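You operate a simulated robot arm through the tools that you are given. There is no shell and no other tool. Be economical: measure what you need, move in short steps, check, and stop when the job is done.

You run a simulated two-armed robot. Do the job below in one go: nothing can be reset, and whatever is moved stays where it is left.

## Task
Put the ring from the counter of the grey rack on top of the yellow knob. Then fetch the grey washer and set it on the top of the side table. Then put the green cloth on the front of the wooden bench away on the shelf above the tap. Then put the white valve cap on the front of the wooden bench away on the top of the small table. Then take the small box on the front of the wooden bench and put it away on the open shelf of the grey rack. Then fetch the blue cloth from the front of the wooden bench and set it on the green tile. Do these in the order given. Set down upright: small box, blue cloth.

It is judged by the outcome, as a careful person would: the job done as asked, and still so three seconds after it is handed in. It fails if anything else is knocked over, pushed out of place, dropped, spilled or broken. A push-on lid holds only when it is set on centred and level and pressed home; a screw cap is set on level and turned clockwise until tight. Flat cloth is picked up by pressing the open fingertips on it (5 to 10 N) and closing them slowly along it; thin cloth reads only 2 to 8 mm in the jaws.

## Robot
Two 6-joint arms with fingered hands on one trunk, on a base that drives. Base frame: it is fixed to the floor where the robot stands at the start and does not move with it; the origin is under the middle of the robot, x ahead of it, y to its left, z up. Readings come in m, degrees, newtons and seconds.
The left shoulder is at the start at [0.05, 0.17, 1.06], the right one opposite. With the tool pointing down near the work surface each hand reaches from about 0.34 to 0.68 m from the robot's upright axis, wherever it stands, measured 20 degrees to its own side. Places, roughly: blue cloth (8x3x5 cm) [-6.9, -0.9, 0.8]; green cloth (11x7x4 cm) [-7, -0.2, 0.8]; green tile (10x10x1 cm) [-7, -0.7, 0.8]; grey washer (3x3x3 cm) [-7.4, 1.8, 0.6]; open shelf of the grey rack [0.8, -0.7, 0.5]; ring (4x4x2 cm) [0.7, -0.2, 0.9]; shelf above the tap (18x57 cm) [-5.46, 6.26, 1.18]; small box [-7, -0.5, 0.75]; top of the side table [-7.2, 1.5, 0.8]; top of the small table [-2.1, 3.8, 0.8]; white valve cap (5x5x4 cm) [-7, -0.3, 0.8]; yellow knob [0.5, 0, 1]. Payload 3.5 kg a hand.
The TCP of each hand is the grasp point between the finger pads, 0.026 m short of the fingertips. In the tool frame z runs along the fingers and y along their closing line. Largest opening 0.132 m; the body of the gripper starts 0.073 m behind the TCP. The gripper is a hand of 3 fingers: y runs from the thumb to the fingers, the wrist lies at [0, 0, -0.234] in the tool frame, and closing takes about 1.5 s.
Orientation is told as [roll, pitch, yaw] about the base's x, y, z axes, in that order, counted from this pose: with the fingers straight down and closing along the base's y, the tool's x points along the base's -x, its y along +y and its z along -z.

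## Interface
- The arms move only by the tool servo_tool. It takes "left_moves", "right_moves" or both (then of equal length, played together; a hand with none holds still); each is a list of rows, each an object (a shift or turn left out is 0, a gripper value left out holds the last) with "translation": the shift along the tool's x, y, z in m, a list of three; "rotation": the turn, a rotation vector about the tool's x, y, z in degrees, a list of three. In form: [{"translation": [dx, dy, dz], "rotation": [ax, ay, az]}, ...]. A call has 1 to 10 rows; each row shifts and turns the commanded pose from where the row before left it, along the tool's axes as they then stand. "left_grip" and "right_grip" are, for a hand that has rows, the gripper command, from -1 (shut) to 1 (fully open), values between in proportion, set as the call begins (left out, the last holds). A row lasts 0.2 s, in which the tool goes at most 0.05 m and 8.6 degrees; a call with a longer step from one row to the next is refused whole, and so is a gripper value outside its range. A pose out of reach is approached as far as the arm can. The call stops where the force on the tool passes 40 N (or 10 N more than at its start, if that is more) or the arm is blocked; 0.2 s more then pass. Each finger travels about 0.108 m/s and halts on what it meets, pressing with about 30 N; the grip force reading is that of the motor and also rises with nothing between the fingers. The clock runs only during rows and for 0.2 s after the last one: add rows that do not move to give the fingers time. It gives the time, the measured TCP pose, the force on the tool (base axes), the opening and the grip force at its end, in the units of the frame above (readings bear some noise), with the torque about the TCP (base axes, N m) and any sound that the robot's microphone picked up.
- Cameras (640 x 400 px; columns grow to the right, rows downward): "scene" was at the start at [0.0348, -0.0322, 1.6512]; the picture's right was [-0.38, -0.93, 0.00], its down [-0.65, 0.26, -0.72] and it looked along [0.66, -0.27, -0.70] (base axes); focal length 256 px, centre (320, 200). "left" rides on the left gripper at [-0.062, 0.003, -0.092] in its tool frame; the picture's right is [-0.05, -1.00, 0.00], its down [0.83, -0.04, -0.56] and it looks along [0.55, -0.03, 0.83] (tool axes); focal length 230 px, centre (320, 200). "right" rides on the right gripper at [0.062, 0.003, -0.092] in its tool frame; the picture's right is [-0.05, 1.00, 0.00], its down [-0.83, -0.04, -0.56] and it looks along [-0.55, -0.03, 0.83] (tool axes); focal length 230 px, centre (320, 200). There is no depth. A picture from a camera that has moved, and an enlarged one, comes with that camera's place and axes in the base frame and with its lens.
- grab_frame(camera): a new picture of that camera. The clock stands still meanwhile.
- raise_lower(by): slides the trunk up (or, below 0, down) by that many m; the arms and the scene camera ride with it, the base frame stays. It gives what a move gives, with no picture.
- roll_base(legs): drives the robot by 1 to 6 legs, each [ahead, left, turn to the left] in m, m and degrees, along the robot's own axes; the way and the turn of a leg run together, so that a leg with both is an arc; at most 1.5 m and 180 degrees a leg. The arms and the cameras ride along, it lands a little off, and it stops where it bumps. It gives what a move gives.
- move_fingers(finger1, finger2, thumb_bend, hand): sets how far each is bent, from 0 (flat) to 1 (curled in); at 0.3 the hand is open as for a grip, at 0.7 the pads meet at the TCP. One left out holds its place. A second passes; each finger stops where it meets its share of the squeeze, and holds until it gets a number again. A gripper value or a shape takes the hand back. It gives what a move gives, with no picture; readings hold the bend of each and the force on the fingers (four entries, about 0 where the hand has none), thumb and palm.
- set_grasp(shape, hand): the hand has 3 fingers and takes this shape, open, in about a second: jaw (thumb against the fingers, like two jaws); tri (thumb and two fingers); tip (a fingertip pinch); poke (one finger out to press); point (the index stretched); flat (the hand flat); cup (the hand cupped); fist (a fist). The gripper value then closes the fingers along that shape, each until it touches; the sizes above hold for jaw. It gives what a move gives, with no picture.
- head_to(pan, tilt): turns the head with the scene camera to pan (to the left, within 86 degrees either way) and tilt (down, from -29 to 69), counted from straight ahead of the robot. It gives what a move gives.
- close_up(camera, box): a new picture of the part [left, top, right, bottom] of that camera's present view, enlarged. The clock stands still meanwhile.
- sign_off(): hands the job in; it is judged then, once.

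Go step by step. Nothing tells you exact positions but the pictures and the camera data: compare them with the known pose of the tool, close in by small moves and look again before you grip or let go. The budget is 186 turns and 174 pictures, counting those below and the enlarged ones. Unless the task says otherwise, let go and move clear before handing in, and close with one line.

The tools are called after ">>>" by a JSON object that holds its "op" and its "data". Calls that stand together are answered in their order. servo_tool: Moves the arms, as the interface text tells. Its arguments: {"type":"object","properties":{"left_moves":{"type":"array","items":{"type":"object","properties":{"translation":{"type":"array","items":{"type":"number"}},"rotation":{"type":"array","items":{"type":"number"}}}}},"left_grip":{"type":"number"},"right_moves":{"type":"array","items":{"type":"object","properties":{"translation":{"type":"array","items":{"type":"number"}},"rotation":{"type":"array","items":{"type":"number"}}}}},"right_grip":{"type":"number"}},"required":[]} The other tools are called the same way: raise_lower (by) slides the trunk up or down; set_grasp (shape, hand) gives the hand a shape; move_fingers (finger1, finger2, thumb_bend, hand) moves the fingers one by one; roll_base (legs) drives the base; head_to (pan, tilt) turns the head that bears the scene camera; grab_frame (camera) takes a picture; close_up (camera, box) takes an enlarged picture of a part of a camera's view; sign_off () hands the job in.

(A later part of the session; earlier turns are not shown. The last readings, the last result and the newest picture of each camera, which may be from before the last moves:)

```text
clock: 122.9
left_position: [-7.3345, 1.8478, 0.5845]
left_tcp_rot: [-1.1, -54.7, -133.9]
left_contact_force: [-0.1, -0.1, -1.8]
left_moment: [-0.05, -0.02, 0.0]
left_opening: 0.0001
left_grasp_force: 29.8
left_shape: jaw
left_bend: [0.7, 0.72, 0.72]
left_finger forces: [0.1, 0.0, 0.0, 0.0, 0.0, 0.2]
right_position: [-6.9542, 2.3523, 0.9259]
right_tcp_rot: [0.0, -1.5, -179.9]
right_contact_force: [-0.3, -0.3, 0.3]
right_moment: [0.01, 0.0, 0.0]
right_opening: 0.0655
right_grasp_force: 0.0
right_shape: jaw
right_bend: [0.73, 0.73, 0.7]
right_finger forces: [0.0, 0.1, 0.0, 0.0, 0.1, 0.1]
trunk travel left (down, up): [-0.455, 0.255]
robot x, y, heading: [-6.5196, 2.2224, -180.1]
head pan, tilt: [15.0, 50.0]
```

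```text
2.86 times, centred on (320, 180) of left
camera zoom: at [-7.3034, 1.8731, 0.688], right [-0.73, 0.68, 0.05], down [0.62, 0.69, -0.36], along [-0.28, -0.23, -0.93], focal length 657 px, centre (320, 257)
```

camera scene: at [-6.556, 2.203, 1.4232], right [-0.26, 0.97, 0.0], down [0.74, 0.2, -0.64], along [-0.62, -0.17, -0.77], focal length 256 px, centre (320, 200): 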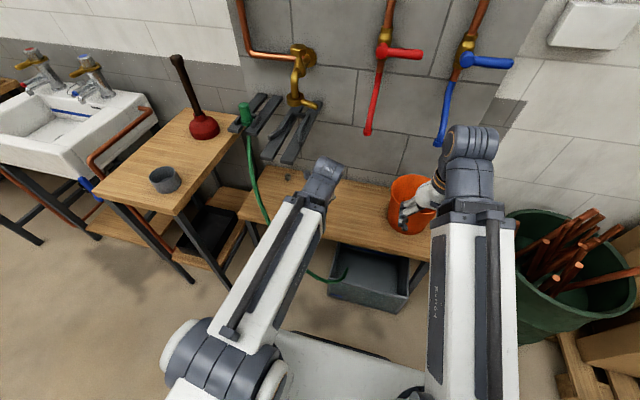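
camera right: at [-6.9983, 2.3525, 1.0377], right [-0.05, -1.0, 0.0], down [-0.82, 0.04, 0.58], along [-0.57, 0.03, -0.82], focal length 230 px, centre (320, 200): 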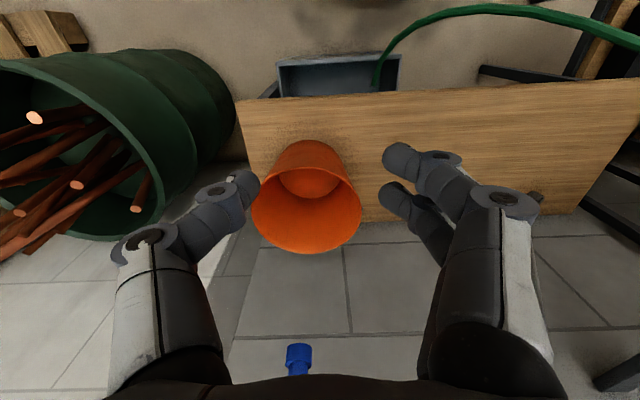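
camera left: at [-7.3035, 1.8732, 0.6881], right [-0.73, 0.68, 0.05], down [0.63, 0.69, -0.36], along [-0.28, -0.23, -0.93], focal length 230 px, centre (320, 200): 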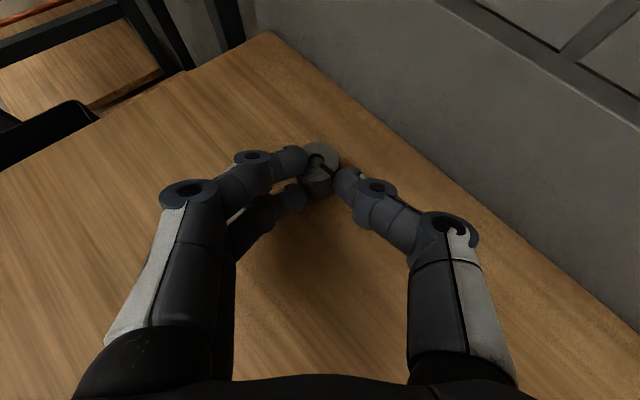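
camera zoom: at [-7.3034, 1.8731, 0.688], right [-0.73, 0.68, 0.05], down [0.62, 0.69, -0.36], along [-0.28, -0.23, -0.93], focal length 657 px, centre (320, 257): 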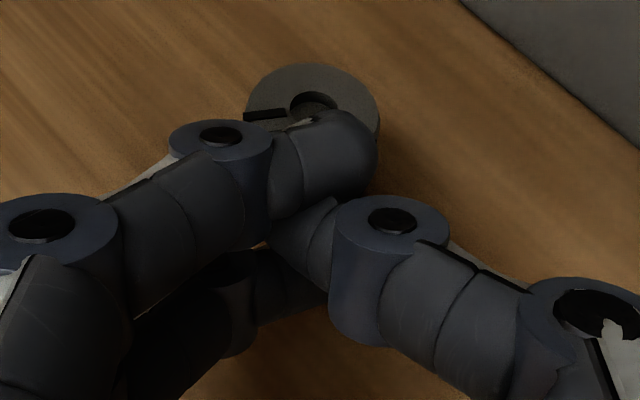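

The washer slipped forward out of the fingertips by about 1.5 cm, still upright. I open partly, advance further so the pads pass its centre, and go slightly lower.

>>> {"op": "servo_tool", "data": {"left_moves": [{}, {}, {}, {}], "left_grip": -0.42}}

>>> {"op": "grab_frame", "data": {"camera": "left"}}

```text
clock: 123.9
left_position: [-7.3351, 1.8484, 0.5845]
left_tcp_rot: [-1.2, -54.6, -134.0]
left_contact_force: [0.1, -0.5, 0.0]
left_moment: [0.02, 0.01, -0.02]
left_opening: 0.0378
left_grasp_force: 0.1
left_shape: jaw
left_bend: [0.73, 0.74, 0.7]
left_finger forces: [0.0, 0.0, 0.1, 0.1, 0.0, 0.0]
right_position: [-6.9539, 2.3538, 0.927]
right_tcp_rot: [0.0, -1.5, -179.9]
right_contact_force: [1.2, 0.0, 0.4]
right_moment: [0.0, -0.04, 0.02]
right_opening: 0.0654
right_grasp_force: 0.0
right_shape: jaw
right_bend: [0.73, 0.73, 0.7]
right_finger forces: [0.1, 0.0, 0.0, 0.0, 0.0, 0.1]
trunk travel left (down, up): [-0.455, 0.255]
robot x, y, heading: [-6.5209, 2.2212, -179.7]
head pan, tilt: [15.0, 50.0]
```

```text
120 pictures are left
camera left: at [-7.3035, 1.8732, 0.6881], right [-0.73, 0.68, 0.05], down [0.63, 0.69, -0.36], along [-0.28, -0.23, -0.93], focal length 230 px, centre (320, 200)
```

left: 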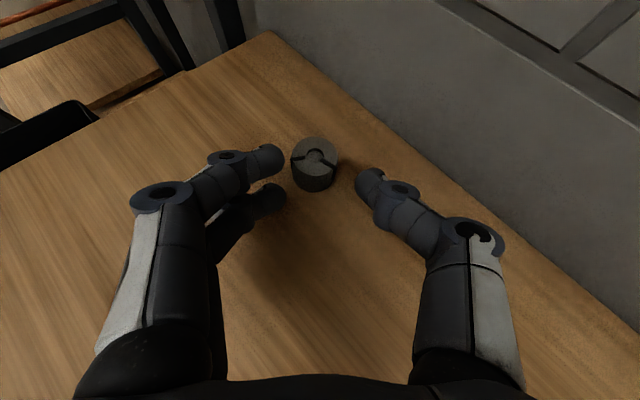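

The washer moved only slightly. I advance 2 cm and close slowly.

>>> {"op": "servo_tool", "data": {"left_moves": [{"translation": [-0.0047, 0.001, 0.0102]}, {"translation": [-0.0047, 0.001, 0.0102]}, {}]}}

>>> {"op": "grab_frame", "data": {"camera": "left"}}

```text
clock: 124.7
left_position: [-7.3469, 1.8302, 0.5803]
left_tcp_rot: [-1.1, -54.7, -134.0]
left_contact_force: [-0.6, -0.5, -0.1]
left_moment: [-0.01, 0.0, -0.01]
left_opening: 0.0377
left_grasp_force: 0.0
left_shape: jaw
left_bend: [0.73, 0.74, 0.7]
left_finger forces: [0.0, 0.1, 0.1, 0.0, 0.1, 0.0]
right_position: [-6.9542, 2.3532, 0.9266]
right_tcp_rot: [0.0, -1.5, -179.8]
right_contact_force: [-0.4, 0.5, 0.3]
right_moment: [-0.01, 0.0, 0.02]
right_opening: 0.0653
right_grasp_force: 0.1
right_shape: jaw
right_bend: [0.73, 0.73, 0.7]
right_finger forces: [0.0, 0.1, 0.1, 0.0, 0.1, 0.0]
trunk travel left (down, up): [-0.455, 0.255]
robot x, y, heading: [-6.5187, 2.2205, -179.9]
head pan, tilt: [15.0, 50.0]
```

```text
119 pictures are left
camera left: at [-7.3165, 1.8559, 0.6843], right [-0.73, 0.68, 0.05], down [0.63, 0.69, -0.36], along [-0.28, -0.23, -0.93], focal length 230 px, centre (320, 200)
```

left: 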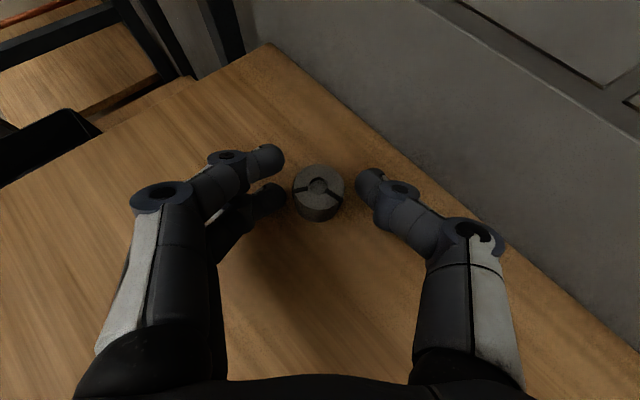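

The washer is now well between the pads. I close.

>>> {"op": "servo_tool", "data": {"left_moves": [{}, {}, {}, {}], "left_grip": -1}}

>>> {"op": "grab_frame", "data": {"camera": "left"}}

```text
clock: 125.7
left_position: [-7.3483, 1.8304, 0.5801]
left_tcp_rot: [-1.1, -54.7, -134.0]
left_contact_force: [-2.1, -0.1, 2.4]
left_moment: [-0.02, 0.01, -0.02]
left_opening: 0.0141
left_grasp_force: 29.6
left_shape: jaw
left_bend: [0.72, 0.72, 0.71]
left_finger forces: [12.6, 18.5, 0.1, 0.0, 26.4, 0.1]
right_position: [-6.9536, 2.3523, 0.9278]
right_tcp_rot: [-0.1, -1.6, -179.9]
right_contact_force: [-0.3, -0.7, -0.5]
right_moment: [-0.02, 0.02, 0.0]
right_opening: 0.0659
right_grasp_force: 0.0
right_shape: jaw
right_bend: [0.73, 0.73, 0.7]
right_finger forces: [0.0, 0.0, 0.0, 0.0, 0.1, 0.0]
trunk travel left (down, up): [-0.455, 0.255]
robot x, y, heading: [-6.5187, 2.2239, -179.8]
head pan, tilt: [15.0, 50.0]
```

```text
118 pictures are left
camera left: at [-7.3165, 1.8563, 0.6847], right [-0.73, 0.68, 0.05], down [0.63, 0.69, -0.36], along [-0.28, -0.23, -0.93], focal length 230 px, centre (320, 200)
```

left: 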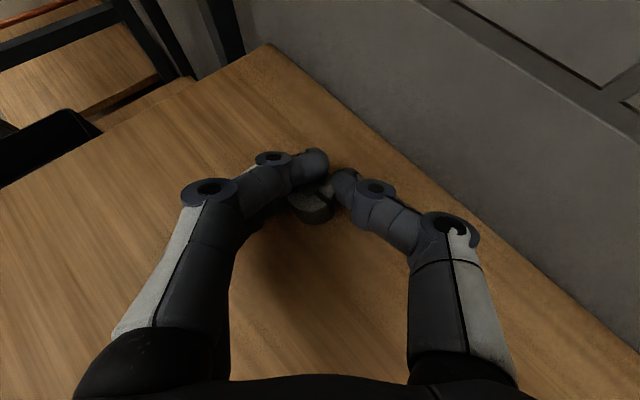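

Firmly held, with all three contacts loaded. I lift it a little and back out along the way I came.

>>> {"op": "servo_tool", "data": {"left_moves": [{"translation": [-0.0123, 0, -0.0087]}, {"translation": [-0.0123, 0, -0.0087]}, {"translation": [0.023, 0, -0.0326]}, {"translation": [0.023, 0, -0.0326]}, {"translation": [0.023, 0, -0.0326]}, {"translation": [0.023, 0, -0.0326]}, {}]}}

>>> {"op": "grab_frame", "data": {"camera": "left"}}

>>> {"op": "grab_frame", "data": {"camera": "scene"}}

```text
clock: 127.3
left_position: [-7.2402, 1.9338, 0.6228]
left_tcp_rot: [-0.4, -53.7, -135.0]
left_contact_force: [-0.8, -0.2, 0.4]
left_moment: [0.0, -0.02, 0.01]
left_opening: 0.0121
left_grasp_force: 29.6
left_shape: jaw
left_bend: [0.74, 0.71, 0.72]
left_finger forces: [0.1, 20.4, 0.0, 0.0, 24.2, 0.0]
left hand out of reach, approached as far as the arm can: row 6
right_position: [-6.9537, 2.3532, 0.9269]
right_tcp_rot: [0.0, -1.5, -179.9]
right_contact_force: [-0.1, 0.4, -0.1]
right_moment: [-0.02, -0.01, -0.03]
right_opening: 0.0656
right_grasp_force: 0.2
right_shape: jaw
right_bend: [0.73, 0.73, 0.7]
right_finger forces: [0.1, 0.0, 0.0, 0.0, 0.0, 0.0]
trunk travel left (down, up): [-0.455, 0.255]
robot x, y, heading: [-6.5232, 2.2257, -179.7]
head pan, tilt: [15.0, 50.0]
```

```text
117 pictures are left
camera left: at [-7.2108, 1.9592, 0.7277], right [-0.72, 0.69, 0.05], down [0.64, 0.69, -0.34], along [-0.27, -0.22, -0.94], focal length 230 px, centre (320, 200)
```

left: 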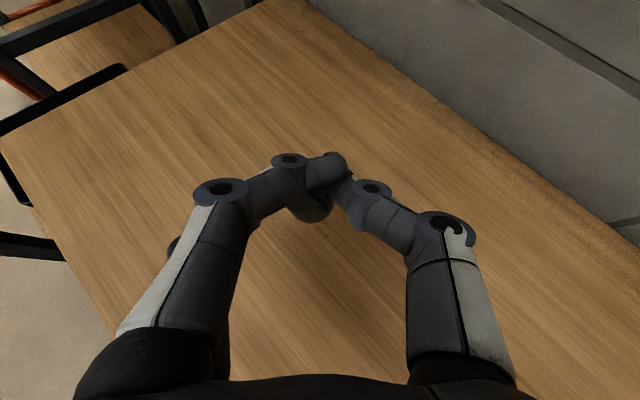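

```text
116 pictures are left
camera scene: at [-6.5559, 2.2031, 1.4232], right [-0.26, 0.97, 0.0], down [0.74, 0.2, -0.64], along [-0.62, -0.17, -0.77], focal length 256 px, centre (320, 200)
```

scene: 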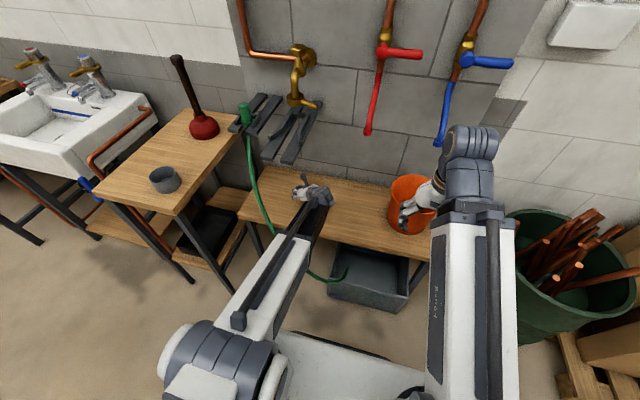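

The washer came along, but it's now held by one finger and the thumb. I zoom in to see how secure it is.

>>> {"op": "close_up", "data": {"camera": "left", "box": [240, 120, 400, 240]}}

>>> {"op": "close_up", "data": {"camera": "scene", "box": [270, 160, 350, 220]}}

```text
3.33 times, centred on (320, 180) of left
camera zoom: at [-7.2108, 1.9592, 0.7277], right [-0.72, 0.69, 0.05], down [0.64, 0.69, -0.34], along [-0.27, -0.22, -0.94], focal length 767 px, centre (320, 267)
```

zoom: 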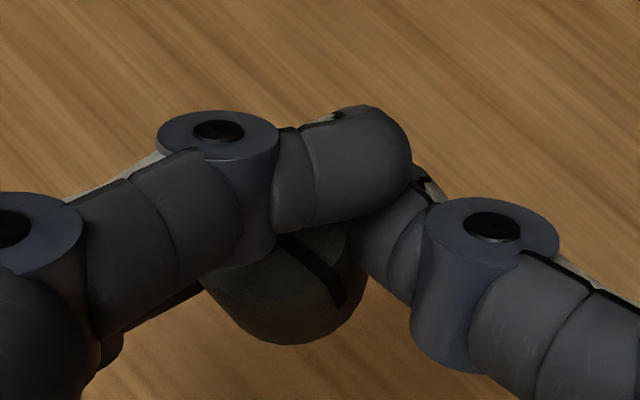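

```text
6.67 times, centred on (310, 190) of scene
camera zoom: at [-6.5559, 2.2031, 1.4232], right [-0.26, 0.97, 0.0], down [0.74, 0.2, -0.64], along [-0.62, -0.17, -0.77], focal length 1707 px, centre (387, 267)
```

zoom: 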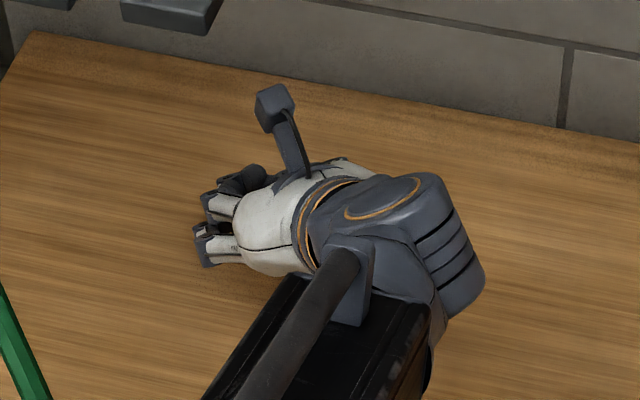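

The washer is tilted and pinched off-centre, so I'll carry it low to open bench space, set it down and regrip it from above. Driving the base back and right brings the hand to the clear front of the bench.

>>> {"op": "roll_base", "data": {"legs": [[-0.14, -0.1, 0]]}}

>>> {"op": "grab_frame", "data": {"camera": "left"}}

>>> {"op": "grab_frame", "data": {"camera": "scene"}}

```text
clock: 128.8
left_position: [-7.1002, 2.0413, 0.6231]
left_tcp_rot: [-0.3, -53.7, -135.2]
left_contact_force: [-0.1, 1.2, 0.4]
left_moment: [0.01, 0.0, 0.01]
left_opening: 0.0122
left_grasp_force: 29.7
left_shape: jaw
left_bend: [0.74, 0.71, 0.72]
left_finger forces: [0.1, 20.4, 0.1, 0.1, 24.1, 0.0]
right_position: [-6.8117, 2.4592, 0.9271]
right_tcp_rot: [0.0, -1.5, 180.0]
right_contact_force: [-0.1, -0.1, -0.3]
right_moment: [0.05, -0.04, 0.01]
right_opening: 0.0655
right_grasp_force: 0.0
right_shape: jaw
right_bend: [0.73, 0.73, 0.7]
right_finger forces: [0.0, 0.0, 0.1, 0.0, 0.0, 0.0]
trunk travel left (down, up): [-0.455, 0.255]
robot x, y, heading: [-6.3782, 2.3274, 180.1]
head pan, tilt: [15.0, 50.0]
```

```text
113 pictures are left
camera left: at [-7.0704, 2.0654, 0.7275], right [-0.72, 0.69, 0.05], down [0.64, 0.69, -0.34], along [-0.27, -0.22, -0.94], focal length 230 px, centre (320, 200)
```

left: 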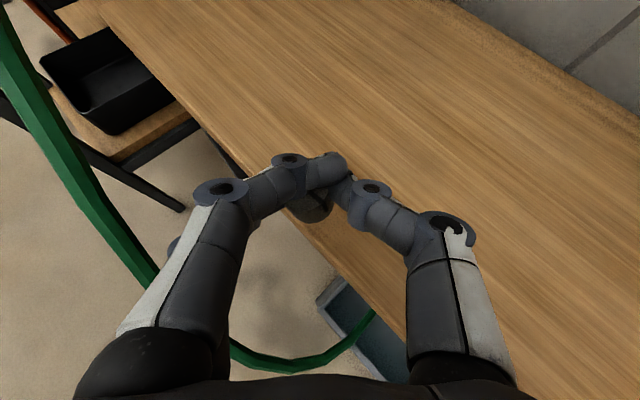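

```text
112 pictures are left
camera scene: at [-6.415, 2.3082, 1.4232], right [-0.26, 0.97, 0.0], down [0.74, 0.2, -0.64], along [-0.62, -0.17, -0.77], focal length 256 px, centre (320, 200)
```

scene: 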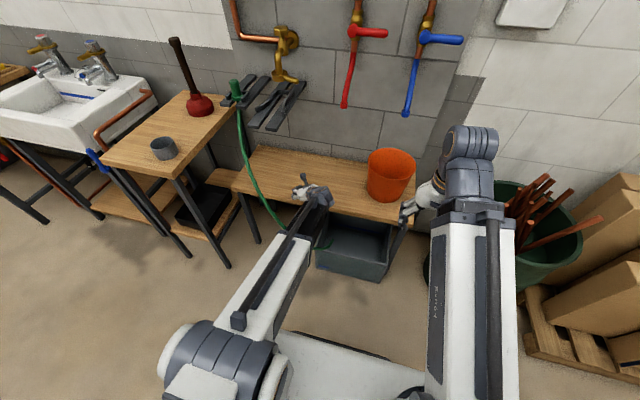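

The washer is near the bench's front edge, so I drive forward 7 cm before setting it down, still in front of the holders.

>>> {"op": "roll_base", "data": {"legs": [[0.07, 0, 0]]}}

>>> {"op": "servo_tool", "data": {"left_moves": [{"translation": [0.0082, 0, 0.0058]}, {"translation": [0.0082, 0, 0.0058]}, {}]}}

>>> {"op": "close_up", "data": {"camera": "left", "box": [200, 80, 440, 260]}}

```text
clock: 129.8
left_position: [-7.169, 2.0427, 0.6228]
left_tcp_rot: [-0.4, -53.6, -135.2]
left_contact_force: [-0.8, -0.6, 0.5]
left_moment: [0.02, 0.01, 0.02]
left_opening: 0.0122
left_grasp_force: 29.8
left_shape: jaw
left_bend: [0.74, 0.71, 0.72]
left_finger forces: [0.0, 20.4, 0.1, 0.0, 24.1, 0.0]
right_position: [-6.8811, 2.459, 0.9277]
right_tcp_rot: [0.0, -1.4, 180.0]
right_contact_force: [0.1, 0.0, -0.8]
right_moment: [-0.03, 0.02, -0.03]
right_opening: 0.0654
right_grasp_force: 0.0
right_shape: jaw
right_bend: [0.73, 0.73, 0.7]
right_finger forces: [0.0, 0.0, 0.0, 0.0, 0.0, 0.1]
trunk travel left (down, up): [-0.455, 0.255]
robot x, y, heading: [-6.4524, 2.3287, -180.1]
head pan, tilt: [15.0, 50.0]
```

```text
clock: 130.6
left_position: [-7.1714, 2.0381, 0.6086]
left_tcp_rot: [0.0, -53.2, -135.8]
left_contact_force: [-0.4, -0.5, -0.7]
left_moment: [0.0, -0.01, -0.02]
left_opening: 0.0121
left_grasp_force: 29.3
left_shape: jaw
left_bend: [0.74, 0.71, 0.72]
left_finger forces: [0.0, 20.4, 0.1, 0.1, 24.2, 0.1]
left hand out of reach, approached as far as the arm can: row 2
right_position: [-6.8813, 2.4585, 0.927]
right_tcp_rot: [-0.1, -1.6, 179.9]
right_contact_force: [0.4, 0.4, 0.1]
right_moment: [0.07, 0.0, 0.02]
right_opening: 0.0654
right_grasp_force: 0.0
right_shape: jaw
right_bend: [0.73, 0.73, 0.7]
right_finger forces: [0.0, 0.0, 0.1, 0.0, 0.0, 0.0]
trunk travel left (down, up): [-0.455, 0.255]
robot x, y, heading: [-6.4493, 2.331, -180.1]
head pan, tilt: [15.0, 50.0]
```

```text
2.22 times, centred on (320, 170) of left
camera zoom: at [-7.142, 2.0611, 0.714], right [-0.72, 0.69, 0.04], down [0.64, 0.69, -0.33], along [-0.26, -0.21, -0.94], focal length 511 px, centre (320, 267)
```

zoom: 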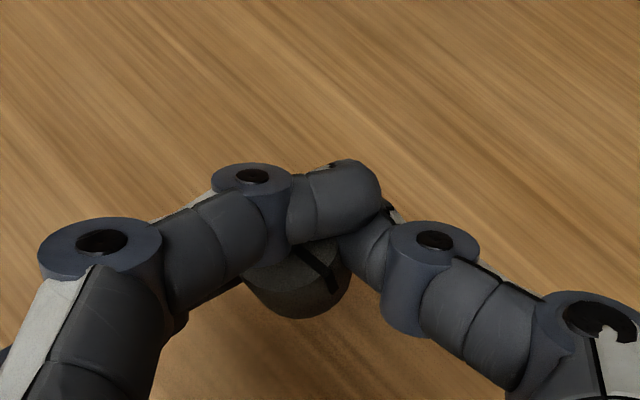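

I lower by the trunk until the washer touches the bench.

>>> {"op": "raise_lower", "data": {"by": -0.02}}

```text
clock: 131.2
left_position: [-7.1691, 2.0392, 0.5877]
left_tcp_rot: [0.0, -53.2, -135.8]
left_contact_force: [0.3, -0.2, 0.3]
left_moment: [0.02, -0.01, -0.01]
left_opening: 0.0123
left_grasp_force: 30.8
left_shape: jaw
left_bend: [0.74, 0.71, 0.72]
left_finger forces: [0.0, 20.4, 0.0, 0.1, 24.1, 0.0]
right_position: [-6.8821, 2.4575, 0.9073]
right_tcp_rot: [0.0, -1.5, 179.9]
right_contact_force: [-0.5, -0.2, 0.0]
right_moment: [-0.01, 0.02, 0.0]
right_opening: 0.0653
right_grasp_force: 0.1
right_shape: jaw
right_bend: [0.73, 0.73, 0.7]
right_finger forces: [0.0, 0.1, 0.0, 0.0, 0.0, 0.0]
trunk travel left (down, up): [-0.435, 0.275]
robot x, y, heading: [-6.4511, 2.3304, -180.2]
head pan, tilt: [15.0, 50.0]
```

>>> {"op": "raise_lower", "data": {"by": -0.006}}

>>> {"op": "close_up", "data": {"camera": "left", "box": [200, 80, 440, 260]}}

```text
clock: 131.8
left_position: [-7.1703, 2.0382, 0.584]
left_tcp_rot: [-0.1, -53.3, -135.6]
left_contact_force: [0.1, 0.6, -0.6]
left_moment: [-0.02, -0.02, 0.01]
left_opening: 0.0124
left_grasp_force: 29.6
left_shape: jaw
left_bend: [0.74, 0.71, 0.72]
left_finger forces: [0.0, 20.4, 0.1, 0.0, 24.1, 0.0]
right_position: [-6.8822, 2.4578, 0.9005]
right_tcp_rot: [0.0, -1.5, 179.9]
right_contact_force: [0.0, 0.1, -0.5]
right_moment: [-0.03, 0.02, -0.05]
right_opening: 0.0653
right_grasp_force: 0.1
right_shape: jaw
right_bend: [0.73, 0.73, 0.7]
right_finger forces: [0.0, 0.0, 0.1, 0.0, 0.0, 0.0]
trunk travel left (down, up): [-0.429, 0.281]
robot x, y, heading: [-6.4506, 2.3268, -180.0]
head pan, tilt: [15.0, 50.0]
```

```text
2.22 times, centred on (320, 170) of left
camera zoom: at [-7.142, 2.0612, 0.6882], right [-0.72, 0.69, 0.04], down [0.64, 0.69, -0.33], along [-0.26, -0.21, -0.94], focal length 511 px, centre (320, 267)
```

zoom: 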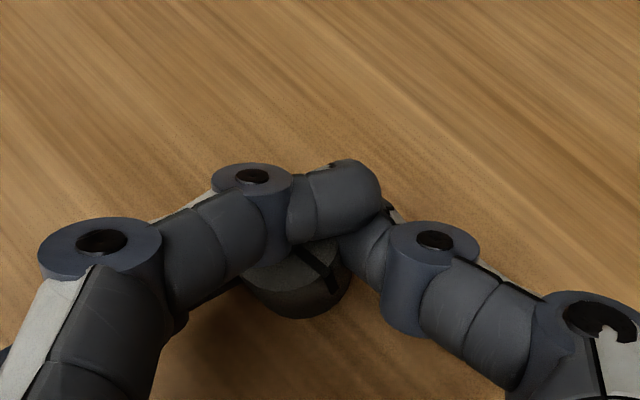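

Not quite touching yet. I lower another 8 mm.

>>> {"op": "raise_lower", "data": {"by": -0.008}}

```text
clock: 132.4
left_position: [-7.1714, 2.0382, 0.5804]
left_tcp_rot: [-0.1, -53.5, -135.7]
left_contact_force: [-3.5, -1.1, 26.7]
left_moment: [-0.67, -0.05, -0.07]
left_opening: 0.0126
left_grasp_force: 29.8
left_shape: jaw
left_bend: [0.74, 0.71, 0.72]
left_finger forces: [0.0, 29.6, 0.0, 0.0, 27.2, 0.1]
right_position: [-6.8808, 2.459, 0.8932]
right_tcp_rot: [0.2, -1.6, 179.9]
right_contact_force: [-0.3, -0.7, -0.3]
right_moment: [0.01, 0.01, -0.02]
right_opening: 0.0654
right_grasp_force: 0.1
right_shape: jaw
right_bend: [0.73, 0.73, 0.7]
right_finger forces: [0.1, 0.1, 0.1, 0.0, 0.0, 0.0]
trunk travel left (down, up): [-0.421, 0.289]
robot x, y, heading: [-6.4529, 2.3321, -180.0]
head pan, tilt: [15.0, 50.0]
```

There's contact. I ease up 3 mm and open the fingers.

>>> {"op": "raise_lower", "data": {"by": 0.003}}

>>> {"op": "servo_tool", "data": {"left_moves": [{}, {}, {}, {}, {}], "left_grip": 0.2}}

>>> {"op": "close_up", "data": {"camera": "left", "box": [200, 80, 440, 260]}}

```text
clock: 132.9
left_position: [-7.17, 2.0381, 0.5802]
left_tcp_rot: [-0.1, -53.3, -135.7]
left_contact_force: [-6.7, -0.1, 25.0]
left_moment: [-0.53, 0.06, -0.18]
left_opening: 0.0126
left_grasp_force: 29.6
left_shape: jaw
left_bend: [0.74, 0.71, 0.72]
left_finger forces: [10.8, 25.6, 0.1, 0.0, 28.2, 0.0]
right_position: [-6.8813, 2.4599, 0.8965]
right_tcp_rot: [0.2, -1.7, 180.0]
right_contact_force: [0.2, 0.4, 0.0]
right_moment: [0.04, 0.0, -0.01]
right_opening: 0.0655
right_grasp_force: 0.0
right_shape: jaw
right_bend: [0.73, 0.73, 0.7]
right_finger forces: [0.0, 0.1, 0.0, 0.0, 0.0, 0.1]
trunk travel left (down, up): [-0.424, 0.286]
robot x, y, heading: [-6.4482, 2.3302, -180.1]
head pan, tilt: [15.0, 50.0]
```

```text
clock: 134.1
left_position: [-7.1687, 2.0382, 0.5789]
left_tcp_rot: [0.0, -53.1, -135.7]
left_contact_force: [-5.5, 0.5, 13.5]
left_moment: [-0.47, -0.08, -0.18]
left_opening: 0.0738
left_grasp_force: 0.1
left_shape: jaw
left_bend: [0.71, 0.74, 0.71]
left_finger forces: [0.0, 14.0, 0.1, 0.1, 0.0, 0.0]
right_position: [-6.8816, 2.4595, 0.8964]
right_tcp_rot: [0.0, -1.5, 180.0]
right_contact_force: [-0.8, 0.0, 0.0]
right_moment: [0.0, -0.01, -0.01]
right_opening: 0.0657
right_grasp_force: 0.2
right_shape: jaw
right_bend: [0.73, 0.73, 0.7]
right_finger forces: [0.0, 0.0, 0.0, 0.0, 0.0, 0.1]
trunk travel left (down, up): [-0.424, 0.286]
robot x, y, heading: [-6.4488, 2.3304, -179.9]
head pan, tilt: [15.0, 50.0]
```

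```text
2.22 times, centred on (320, 170) of left
camera zoom: at [-7.1416, 2.0616, 0.6836], right [-0.72, 0.69, 0.04], down [0.64, 0.69, -0.33], along [-0.26, -0.21, -0.94], focal length 511 px, centre (320, 267)
```

zoom: 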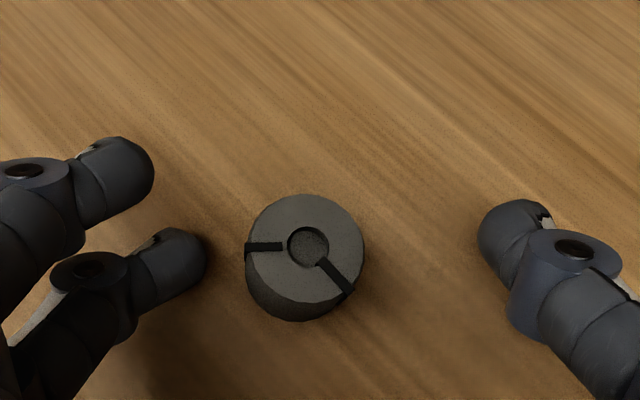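

The washer stands upright on open bench at about (-7.173, 2.031). I lift the hand, tilt it more steeply (leaning back clear of the holder), and look before regripping.

>>> {"op": "raise_lower", "data": {"by": 0.08}}

>>> {"op": "servo_tool", "data": {"left_moves": [{"rotation": [0, 7, 0]}, {"rotation": [0, 7, 0]}, {"rotation": [0, 7, 0]}, {"rotation": [0, 7, 0]}, {}]}}

>>> {"op": "grab_frame", "data": {"camera": "left"}}

>>> {"op": "close_up", "data": {"camera": "scene", "box": [220, 70, 420, 220]}}

```text
clock: 135.2
left_position: [-7.1714, 2.0379, 0.6587]
left_tcp_rot: [0.0, -53.2, -135.6]
left_contact_force: [-0.8, -0.6, -0.3]
left_moment: [0.01, 0.0, 0.0]
left_opening: 0.0788
left_grasp_force: 0.0
left_shape: jaw
left_bend: [0.71, 0.71, 0.71]
left_finger forces: [0.1, 0.0, 0.0, 0.0, 0.0, 0.0]
right_position: [-6.8834, 2.4595, 0.9747]
right_tcp_rot: [0.0, -1.4, 180.0]
right_contact_force: [-0.6, 0.2, 0.2]
right_moment: [0.02, -0.01, -0.04]
right_opening: 0.0656
right_grasp_force: 0.0
right_shape: jaw
right_bend: [0.73, 0.73, 0.7]
right_finger forces: [0.0, 0.0, 0.0, 0.1, 0.1, 0.0]
trunk travel left (down, up): [-0.504, 0.206]
robot x, y, heading: [-6.4495, 2.331, -179.9]
head pan, tilt: [15.0, 50.0]
```

```text
clock: 136.4
left_position: [-7.1695, 2.0385, 0.6587]
left_tcp_rot: [-0.1, -24.9, -135.7]
left_contact_force: [-0.3, -1.8, -0.5]
left_moment: [0.01, 0.03, 0.0]
left_opening: 0.0786
left_grasp_force: 0.0
left_shape: jaw
left_bend: [0.71, 0.71, 0.71]
left_finger forces: [0.1, 0.1, 0.0, 0.0, 0.1, 0.1]
right_position: [-6.8833, 2.4594, 0.976]
right_tcp_rot: [0.0, -1.4, 180.0]
right_contact_force: [-0.3, 0.6, 0.3]
right_moment: [0.0, -0.01, -0.04]
right_opening: 0.0655
right_grasp_force: 0.0
right_shape: jaw
right_bend: [0.73, 0.73, 0.7]
right_finger forces: [0.0, 0.0, 0.0, 0.1, 0.0, 0.1]
trunk travel left (down, up): [-0.504, 0.206]
robot x, y, heading: [-6.4487, 2.3287, -179.7]
head pan, tilt: [15.0, 50.0]
```

```text
108 pictures are left
camera left: at [-7.18, 2.0239, 0.7685], right [-0.73, 0.68, 0.02], down [0.68, 0.72, 0.15], along [0.09, 0.13, -0.99], focal length 230 px, centre (320, 200)
```

left: 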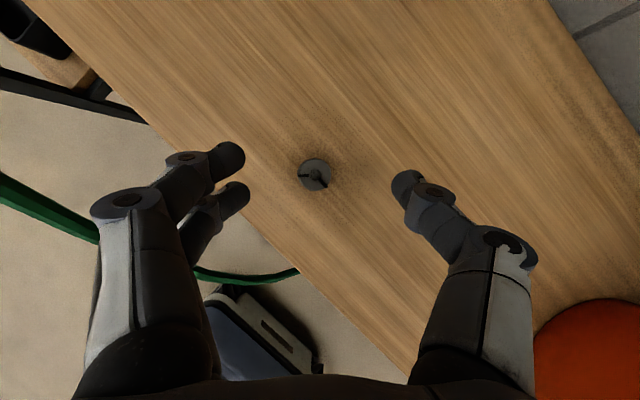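

```text
2.67 times, centred on (320, 145) of scene
camera zoom: at [-6.4845, 2.3081, 1.4722], right [-0.26, 0.97, 0.0], down [0.74, 0.2, -0.64], along [-0.62, -0.17, -0.77], focal length 683 px, centre (320, 347)
```

zoom: 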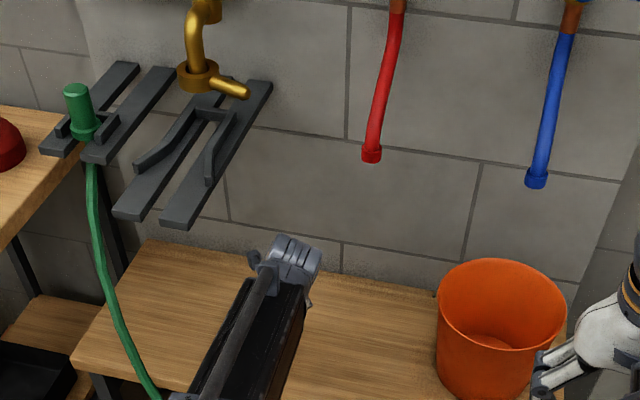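

The washer is directly below the tilted fingers. I go straight down and close.

>>> {"op": "servo_tool", "data": {"left_moves": [{"translation": [0.0095, 0, 0.0205]}, {"translation": [0.0095, 0, 0.0205]}, {"translation": [0.0095, 0, 0.0205]}, {}], "left_grip": 0.0}}

>>> {"op": "grab_frame", "data": {"camera": "left"}}

```text
clock: 137.4
left_position: [-7.1693, 2.0372, 0.592]
left_tcp_rot: [0.0, -25.1, -135.7]
left_contact_force: [-0.6, 0.1, -0.5]
left_moment: [-0.02, -0.01, 0.0]
left_opening: 0.0664
left_grasp_force: 0.1
left_shape: jaw
left_bend: [0.73, 0.73, 0.7]
left_finger forces: [0.0, 0.1, 0.0, 0.0, 0.0, 0.0]
right_position: [-6.8832, 2.4586, 0.9766]
right_tcp_rot: [0.0, -1.6, 180.1]
right_contact_force: [-0.7, 0.4, -0.8]
right_moment: [-0.01, -0.03, -0.01]
right_opening: 0.0652
right_grasp_force: 0.0
right_shape: jaw
right_bend: [0.73, 0.73, 0.7]
right_finger forces: [0.1, 0.1, 0.0, 0.0, 0.0, 0.1]
trunk travel left (down, up): [-0.504, 0.206]
robot x, y, heading: [-6.4427, 2.3314, -180.0]
head pan, tilt: [15.0, 50.0]
```

```text
106 pictures are left
camera left: at [-7.1787, 2.0231, 0.7012], right [-0.73, 0.68, 0.02], down [0.68, 0.72, 0.15], along [0.09, 0.12, -0.99], focal length 230 px, centre (320, 200)
```

left: 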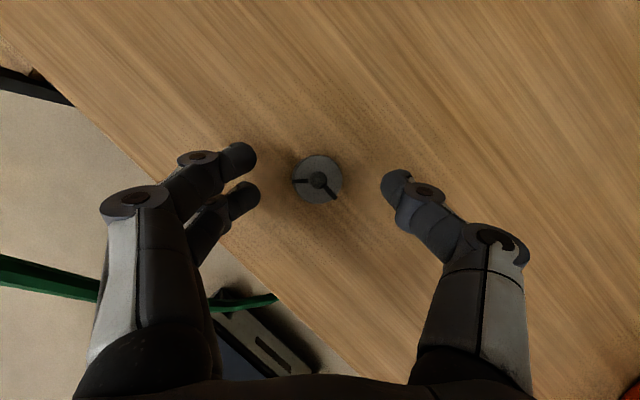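

Well aligned. I go 4 mm lower and close.

>>> {"op": "servo_tool", "data": {"left_moves": [{"translation": [0.0017, 0, 0.0036]}, {}]}}

>>> {"op": "servo_tool", "data": {"left_moves": [{}, {}, {}, {}, {}, {}], "left_grip": -1}}

>>> {"op": "close_up", "data": {"camera": "left", "box": [240, 120, 400, 240]}}

```text
clock: 138.1
left_position: [-7.1692, 2.0372, 0.5866]
left_tcp_rot: [0.1, -25.2, -135.6]
left_contact_force: [0.6, -0.1, 0.7]
left_moment: [-0.03, -0.01, 0.02]
left_opening: 0.0665
left_grasp_force: 0.0
left_shape: jaw
left_bend: [0.73, 0.73, 0.7]
left_finger forces: [0.0, 0.0, 0.1, 0.0, 0.0, 0.2]
right_position: [-6.8822, 2.458, 0.9753]
right_tcp_rot: [0.0, -1.5, 180.0]
right_contact_force: [-0.5, 0.5, -0.2]
right_moment: [0.01, -0.02, 0.01]
right_opening: 0.0654
right_grasp_force: 0.1
right_shape: jaw
right_bend: [0.73, 0.73, 0.7]
right_finger forces: [0.0, 0.0, 0.0, 0.1, 0.0, 0.0]
trunk travel left (down, up): [-0.504, 0.206]
robot x, y, heading: [-6.4515, 2.3297, -179.9]
head pan, tilt: [15.0, 50.0]
```

```text
clock: 139.4
left_position: [-7.1691, 2.0359, 0.5865]
left_tcp_rot: [0.0, -25.1, -135.8]
left_contact_force: [0.3, 0.7, 0.4]
left_moment: [-0.01, 0.01, 0.0]
left_opening: 0.0183
left_grasp_force: 30.1
left_shape: jaw
left_bend: [0.72, 0.73, 0.7]
left_finger forces: [13.3, 12.4, 0.1, 0.0, 26.7, 0.0]
right_position: [-6.8834, 2.4596, 0.9763]
right_tcp_rot: [0.0, -1.4, 180.1]
right_contact_force: [0.2, 0.2, -0.5]
right_moment: [0.01, 0.0, -0.04]
right_opening: 0.0654
right_grasp_force: 0.1
right_shape: jaw
right_bend: [0.73, 0.73, 0.7]
right_finger forces: [0.0, 0.0, 0.0, 0.1, 0.0, 0.1]
trunk travel left (down, up): [-0.504, 0.206]
robot x, y, heading: [-6.4452, 2.3278, -180.1]
head pan, tilt: [15.0, 50.0]
```

```text
3.33 times, centred on (320, 180) of left
camera zoom: at [-7.1788, 2.023, 0.6972], right [-0.73, 0.68, 0.02], down [0.68, 0.72, 0.15], along [0.09, 0.12, -0.99], focal length 767 px, centre (320, 267)
```

zoom: 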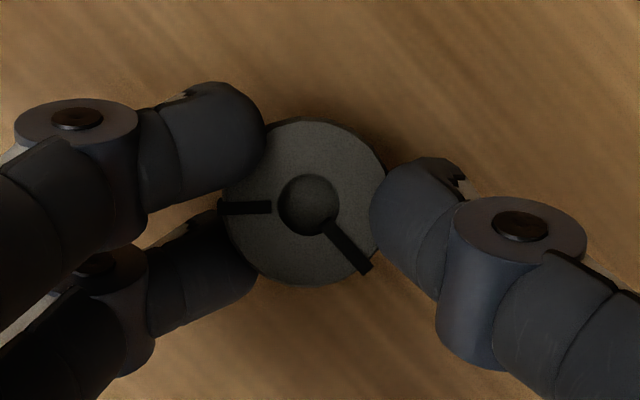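

A firm, centred three-point grip. I raise the trunk, then back away from the bench and hose.

>>> {"op": "raise_lower", "data": {"by": 0.1}}

>>> {"op": "roll_base", "data": {"legs": [[-0.32, 0, 0]]}}

>>> {"op": "raise_lower", "data": {"by": 0.18}}

>>> {"op": "head_to", "data": {"pan": 35, "tilt": 40}}

>>> {"op": "grab_frame", "data": {"camera": "scene"}}

```text
clock: 140.8
left_position: [-7.1692, 2.0367, 0.687]
left_tcp_rot: [0.0, -25.2, -135.7]
left_contact_force: [0.2, 0.2, -0.5]
left_moment: [0.0, 0.03, 0.01]
left_opening: 0.0184
left_grasp_force: 29.7
left_shape: jaw
left_bend: [0.72, 0.73, 0.7]
left_finger forces: [13.4, 12.4, 0.0, 0.1, 26.7, 0.0]
right_position: [-6.882, 2.458, 1.0762]
right_tcp_rot: [0.0, -1.5, 180.1]
right_contact_force: [0.9, 1.8, 0.4]
right_moment: [-0.03, 0.01, -0.02]
right_opening: 0.0656
right_grasp_force: 0.1
right_shape: jaw
right_bend: [0.73, 0.73, 0.7]
right_finger forces: [0.0, 0.0, 0.1, 0.1, 0.0, 0.0]
trunk travel left (down, up): [-0.604, 0.106]
robot x, y, heading: [-6.4522, 2.3261, -179.9]
head pan, tilt: [15.0, 50.0]
```

```text
clock: 142.9
left_position: [-6.8395, 2.0364, 0.6858]
left_tcp_rot: [0.0, -25.1, -135.6]
left_contact_force: [-0.7, 0.5, -0.3]
left_moment: [-0.02, 0.04, 0.0]
left_opening: 0.0184
left_grasp_force: 30.5
left_shape: jaw
left_bend: [0.72, 0.73, 0.7]
left_finger forces: [13.4, 12.4, 0.0, 0.0, 26.7, 0.0]
right_position: [-6.5541, 2.4576, 1.076]
right_tcp_rot: [0.0, -1.5, -180.0]
right_contact_force: [0.7, -0.4, 0.2]
right_moment: [0.04, 0.0, -0.02]
right_opening: 0.0656
right_grasp_force: 0.1
right_shape: jaw
right_bend: [0.73, 0.73, 0.7]
right_finger forces: [0.0, 0.0, 0.0, 0.0, 0.1, 0.0]
trunk travel left (down, up): [-0.604, 0.106]
robot x, y, heading: [-6.1205, 2.3268, -180.2]
head pan, tilt: [15.0, 50.0]
```

```text
clock: 144.3
left_position: [-6.8393, 2.0354, 0.7924]
left_tcp_rot: [0.0, -25.2, -135.6]
left_contact_force: [-0.7, -0.3, -0.4]
left_moment: [0.03, 0.0, 0.04]
left_opening: 0.0184
left_grasp_force: 30.0
left_shape: jaw
left_bend: [0.72, 0.73, 0.7]
left_finger forces: [13.3, 12.4, 0.0, 0.0, 26.7, 0.1]
right_position: [-6.5535, 2.4581, 1.1817]
right_tcp_rot: [0.0, -1.5, -180.0]
right_contact_force: [0.1, -0.2, -0.7]
right_moment: [-0.01, 0.0, -0.01]
right_opening: 0.0655
right_grasp_force: 0.0
right_shape: jaw
right_bend: [0.73, 0.73, 0.7]
right_finger forces: [0.0, 0.0, 0.1, 0.1, 0.0, 0.0]
right hand out of reach, approached as far as the arm can: row 1
trunk travel left (down, up): [-0.71, 0.0]
robot x, y, heading: [-6.1219, 2.3282, -179.9]
head pan, tilt: [15.0, 50.0]
```

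```text
clock: 145.2
left_position: [-6.8404, 2.0364, 0.7926]
left_tcp_rot: [0.1, -25.2, -135.6]
left_contact_force: [0.2, -0.6, -1.4]
left_moment: [-0.01, 0.0, 0.03]
left_opening: 0.0182
left_grasp_force: 29.8
left_shape: jaw
left_bend: [0.72, 0.73, 0.7]
left_finger forces: [13.4, 12.5, 0.0, 0.0, 26.8, 0.0]
right_position: [-6.5526, 2.4575, 1.1827]
right_tcp_rot: [0.0, -1.6, -180.1]
right_contact_force: [-0.3, 0.3, 0.4]
right_moment: [-0.01, -0.01, 0.01]
right_opening: 0.0658
right_grasp_force: 0.2
right_shape: jaw
right_bend: [0.73, 0.73, 0.7]
right_finger forces: [0.0, 0.1, 0.0, 0.0, 0.1, 0.1]
trunk travel left (down, up): [-0.71, 0.0]
robot x, y, heading: [-6.1196, 2.3333, -180.1]
head pan, tilt: [35.0, 40.0]
```

```text
104 pictures are left
camera scene: at [-6.1509, 2.2797, 1.6924], right [-0.57, 0.82, 0.0], down [0.53, 0.37, -0.77], along [-0.63, -0.44, -0.64], focal length 256 px, centre (320, 200)
```

scene: 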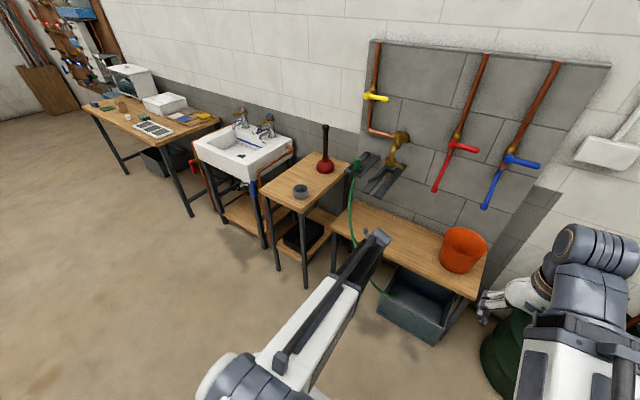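

Held well. The side table's free area is its left half, around (-7.08, 1.42), away from the cup and plunger. I raise the hand, drive left, then look before moving over it.

>>> {"op": "servo_tool", "data": {"left_moves": [{"translation": [-0.0183, 0, -0.0393]}, {"translation": [-0.0183, 0, -0.0393]}, {"translation": [-0.0183, 0, -0.0393]}, {}]}}

>>> {"op": "roll_base", "data": {"legs": [[0, 0.62, 0]]}}

>>> {"op": "grab_frame", "data": {"camera": "scene"}}

```text
clock: 146.2
left_position: [-6.8384, 2.0359, 0.9236]
left_tcp_rot: [0.0, -25.2, -135.7]
left_contact_force: [0.2, 0.1, 0.0]
left_moment: [0.01, 0.0, 0.03]
left_opening: 0.0183
left_grasp_force: 30.0
left_shape: jaw
left_bend: [0.72, 0.73, 0.7]
left_finger forces: [13.8, 12.8, 0.1, 0.1, 26.7, 0.0]
right_position: [-6.5543, 2.4583, 1.1821]
right_tcp_rot: [-0.1, -1.5, -179.9]
right_contact_force: [-1.5, 0.3, -0.3]
right_moment: [0.01, 0.05, -0.02]
right_opening: 0.0655
right_grasp_force: 0.1
right_shape: jaw
right_bend: [0.73, 0.73, 0.7]
right_finger forces: [0.1, 0.1, 0.0, 0.0, 0.0, 0.0]
trunk travel left (down, up): [-0.71, 0.0]
robot x, y, heading: [-6.1236, 2.3315, -179.8]
head pan, tilt: [35.0, 40.0]
```

```text
clock: 149.7
left_position: [-6.8405, 1.4128, 0.9224]
left_tcp_rot: [0.0, -25.2, -135.7]
left_contact_force: [-0.8, 0.0, -0.4]
left_moment: [-0.01, 0.0, -0.04]
left_opening: 0.0184
left_grasp_force: 30.1
left_shape: jaw
left_bend: [0.72, 0.73, 0.71]
left_finger forces: [13.8, 12.7, 0.0, 0.0, 26.8, 0.0]
right_position: [-6.5521, 1.8344, 1.1825]
right_tcp_rot: [0.0, -1.5, 179.9]
right_contact_force: [0.3, -0.3, 0.6]
right_moment: [0.0, -0.02, 0.01]
right_opening: 0.0656
right_grasp_force: 0.0
right_shape: jaw
right_bend: [0.73, 0.73, 0.7]
right_finger forces: [0.0, 0.1, 0.0, 0.0, 0.1, 0.1]
trunk travel left (down, up): [-0.71, 0.0]
robot x, y, heading: [-6.1166, 1.7043, 180.1]
head pan, tilt: [35.0, 40.0]
```

```text
103 pictures are left
camera scene: at [-6.1508, 1.6537, 1.6924], right [-0.57, 0.82, 0.0], down [0.53, 0.37, -0.77], along [-0.63, -0.44, -0.64], focal length 256 px, centre (320, 200)
```

scene: 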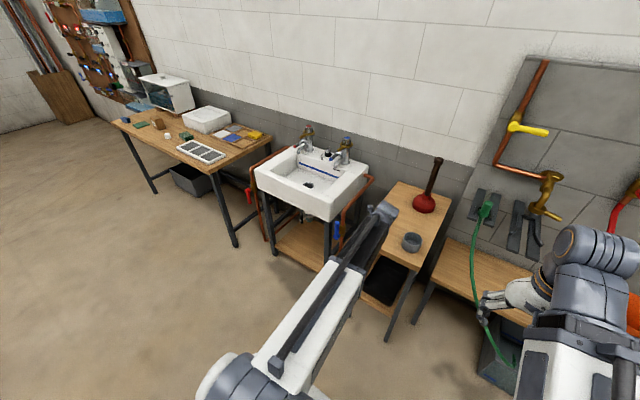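

All clear. I drive ahead so the washer is over the table's left part.

>>> {"op": "roll_base", "data": {"legs": [[0.22, 0, 0]]}}

>>> {"op": "grab_frame", "data": {"camera": "left"}}

>>> {"op": "grab_frame", "data": {"camera": "scene"}}

```text
clock: 151.3
left_position: [-7.0609, 1.4156, 0.921]
left_tcp_rot: [0.1, -25.1, -136.0]
left_contact_force: [-0.5, 0.3, -0.9]
left_moment: [-0.01, -0.03, 0.0]
left_opening: 0.0184
left_grasp_force: 30.2
left_shape: jaw
left_bend: [0.72, 0.73, 0.71]
left_finger forces: [13.8, 12.6, 0.0, 0.0, 26.7, 0.0]
right_position: [-6.7717, 1.8355, 1.1816]
right_tcp_rot: [0.0, -1.4, 179.6]
right_contact_force: [-0.8, -0.8, 0.8]
right_moment: [-0.04, 0.01, 0.0]
right_opening: 0.0655
right_grasp_force: 0.1
right_shape: jaw
right_bend: [0.73, 0.73, 0.7]
right_finger forces: [0.0, 0.1, 0.0, 0.0, 0.0, 0.1]
trunk travel left (down, up): [-0.71, 0.0]
robot x, y, heading: [-6.3405, 1.7052, 179.7]
head pan, tilt: [35.0, 40.0]
```

```text
102 pictures are left
camera left: at [-7.0706, 1.4029, 1.0319], right [-0.73, 0.69, 0.02], down [0.68, 0.72, 0.15], along [0.09, 0.12, -0.99], focal length 230 px, centre (320, 200)
```

left: 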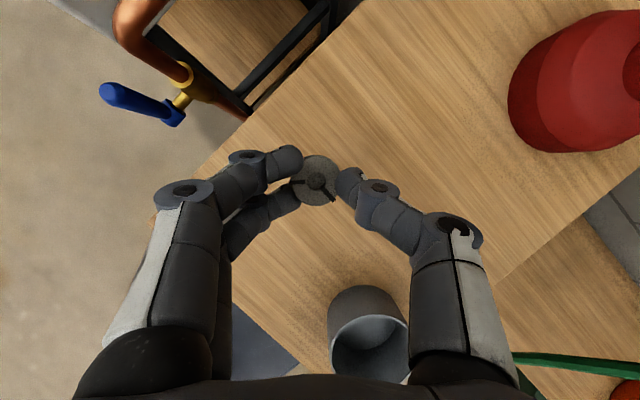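

```text
101 pictures are left
camera scene: at [-6.3713, 1.6551, 1.6924], right [-0.57, 0.82, 0.0], down [0.53, 0.37, -0.77], along [-0.63, -0.44, -0.64], focal length 256 px, centre (320, 200)
```

scene: 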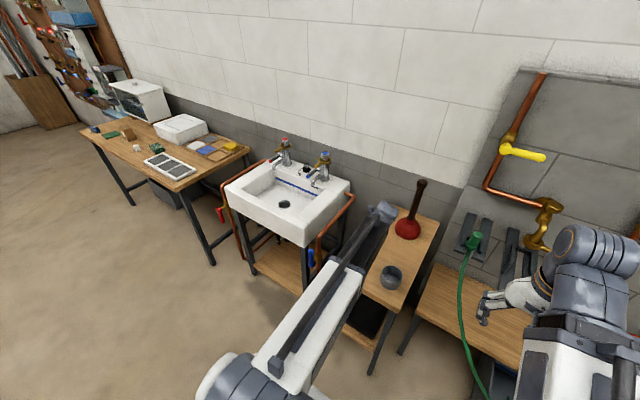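

The washer is over free table surface, about 10 cm from the left edge and clear of the cup. I lower towards the table top.

>>> {"op": "servo_tool", "data": {"left_moves": [{"translation": [0.0106, 0, 0.0226]}, {"translation": [0.0106, 0, 0.0226]}, {"translation": [0.0085, 0, 0.0181]}, {}]}}

>>> {"op": "grab_frame", "data": {"camera": "left"}}

>>> {"op": "close_up", "data": {"camera": "scene", "box": [340, 180, 460, 320]}}

```text
clock: 152.3
left_position: [-7.0582, 1.4148, 0.8515]
left_tcp_rot: [-0.1, -25.1, -136.0]
left_contact_force: [0.2, 0.4, 0.2]
left_moment: [-0.01, -0.04, 0.01]
left_opening: 0.0182
left_grasp_force: 30.1
left_shape: jaw
left_bend: [0.72, 0.73, 0.71]
left_finger forces: [13.9, 12.8, 0.0, 0.1, 26.6, 0.1]
right_position: [-6.7708, 1.836, 1.1816]
right_tcp_rot: [0.0, -1.5, 179.7]
right_contact_force: [0.7, -0.1, 0.6]
right_moment: [0.01, 0.02, -0.02]
right_opening: 0.0656
right_grasp_force: 0.2
right_shape: jaw
right_bend: [0.73, 0.73, 0.7]
right_finger forces: [0.0, 0.0, 0.0, 0.1, 0.1, 0.1]
trunk travel left (down, up): [-0.71, 0.0]
robot x, y, heading: [-6.3413, 1.706, 179.8]
head pan, tilt: [35.0, 40.0]
```

```text
100 pictures are left
camera left: at [-7.0682, 1.402, 0.9615], right [-0.73, 0.69, 0.02], down [0.68, 0.72, 0.15], along [0.09, 0.12, -0.99], focal length 230 px, centre (320, 200)
```

left: 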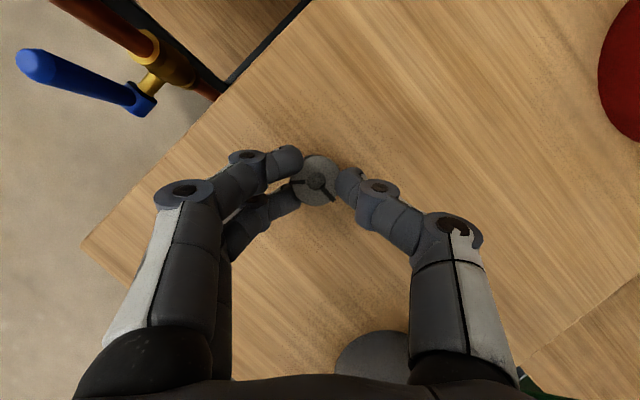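

```text
2.86 times, centred on (400, 250) of scene
camera zoom: at [-6.3698, 1.6551, 1.6924], right [-0.57, 0.82, 0.0], down [0.53, 0.37, -0.77], along [-0.63, -0.44, -0.64], focal length 732 px, centre (91, 57)
```

zoom: 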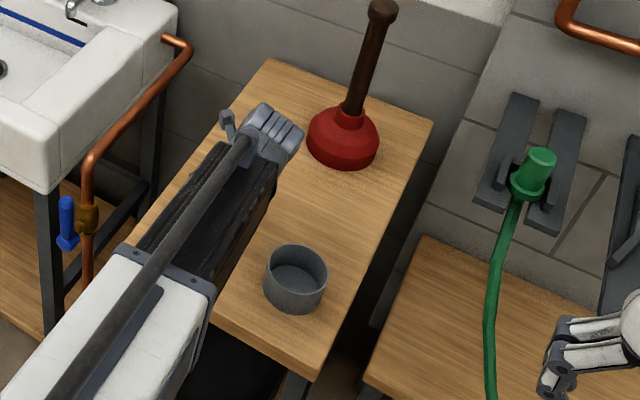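

I lower in small steps until the washer touches.

>>> {"op": "servo_tool", "data": {"left_moves": [{"translation": [0.0021, 0, 0.0045]}, {"translation": [0.0021, 0, 0.0045]}, {"translation": [0.0021, 0, 0.0045]}, {}]}}

```text
clock: 153.3
left_position: [-7.0586, 1.4146, 0.8377]
left_tcp_rot: [0.0, -25.2, -136.0]
left_contact_force: [-0.3, 0.2, -0.3]
left_moment: [0.01, 0.01, -0.01]
left_opening: 0.0182
left_grasp_force: 30.4
left_shape: jaw
left_bend: [0.72, 0.73, 0.71]
left_finger forces: [14.0, 12.9, 0.0, 0.1, 26.7, 0.0]
right_position: [-6.7709, 1.837, 1.181]
right_tcp_rot: [0.0, -1.5, 179.8]
right_contact_force: [-0.3, 0.3, 0.0]
right_moment: [0.01, 0.01, 0.03]
right_opening: 0.0655
right_grasp_force: 0.0
right_shape: jaw
right_bend: [0.73, 0.73, 0.7]
right_finger forces: [0.0, 0.0, 0.0, 0.0, 0.0, 0.0]
trunk travel left (down, up): [-0.71, 0.0]
robot x, y, heading: [-6.3394, 1.7037, 179.9]
head pan, tilt: [35.0, 40.0]
```

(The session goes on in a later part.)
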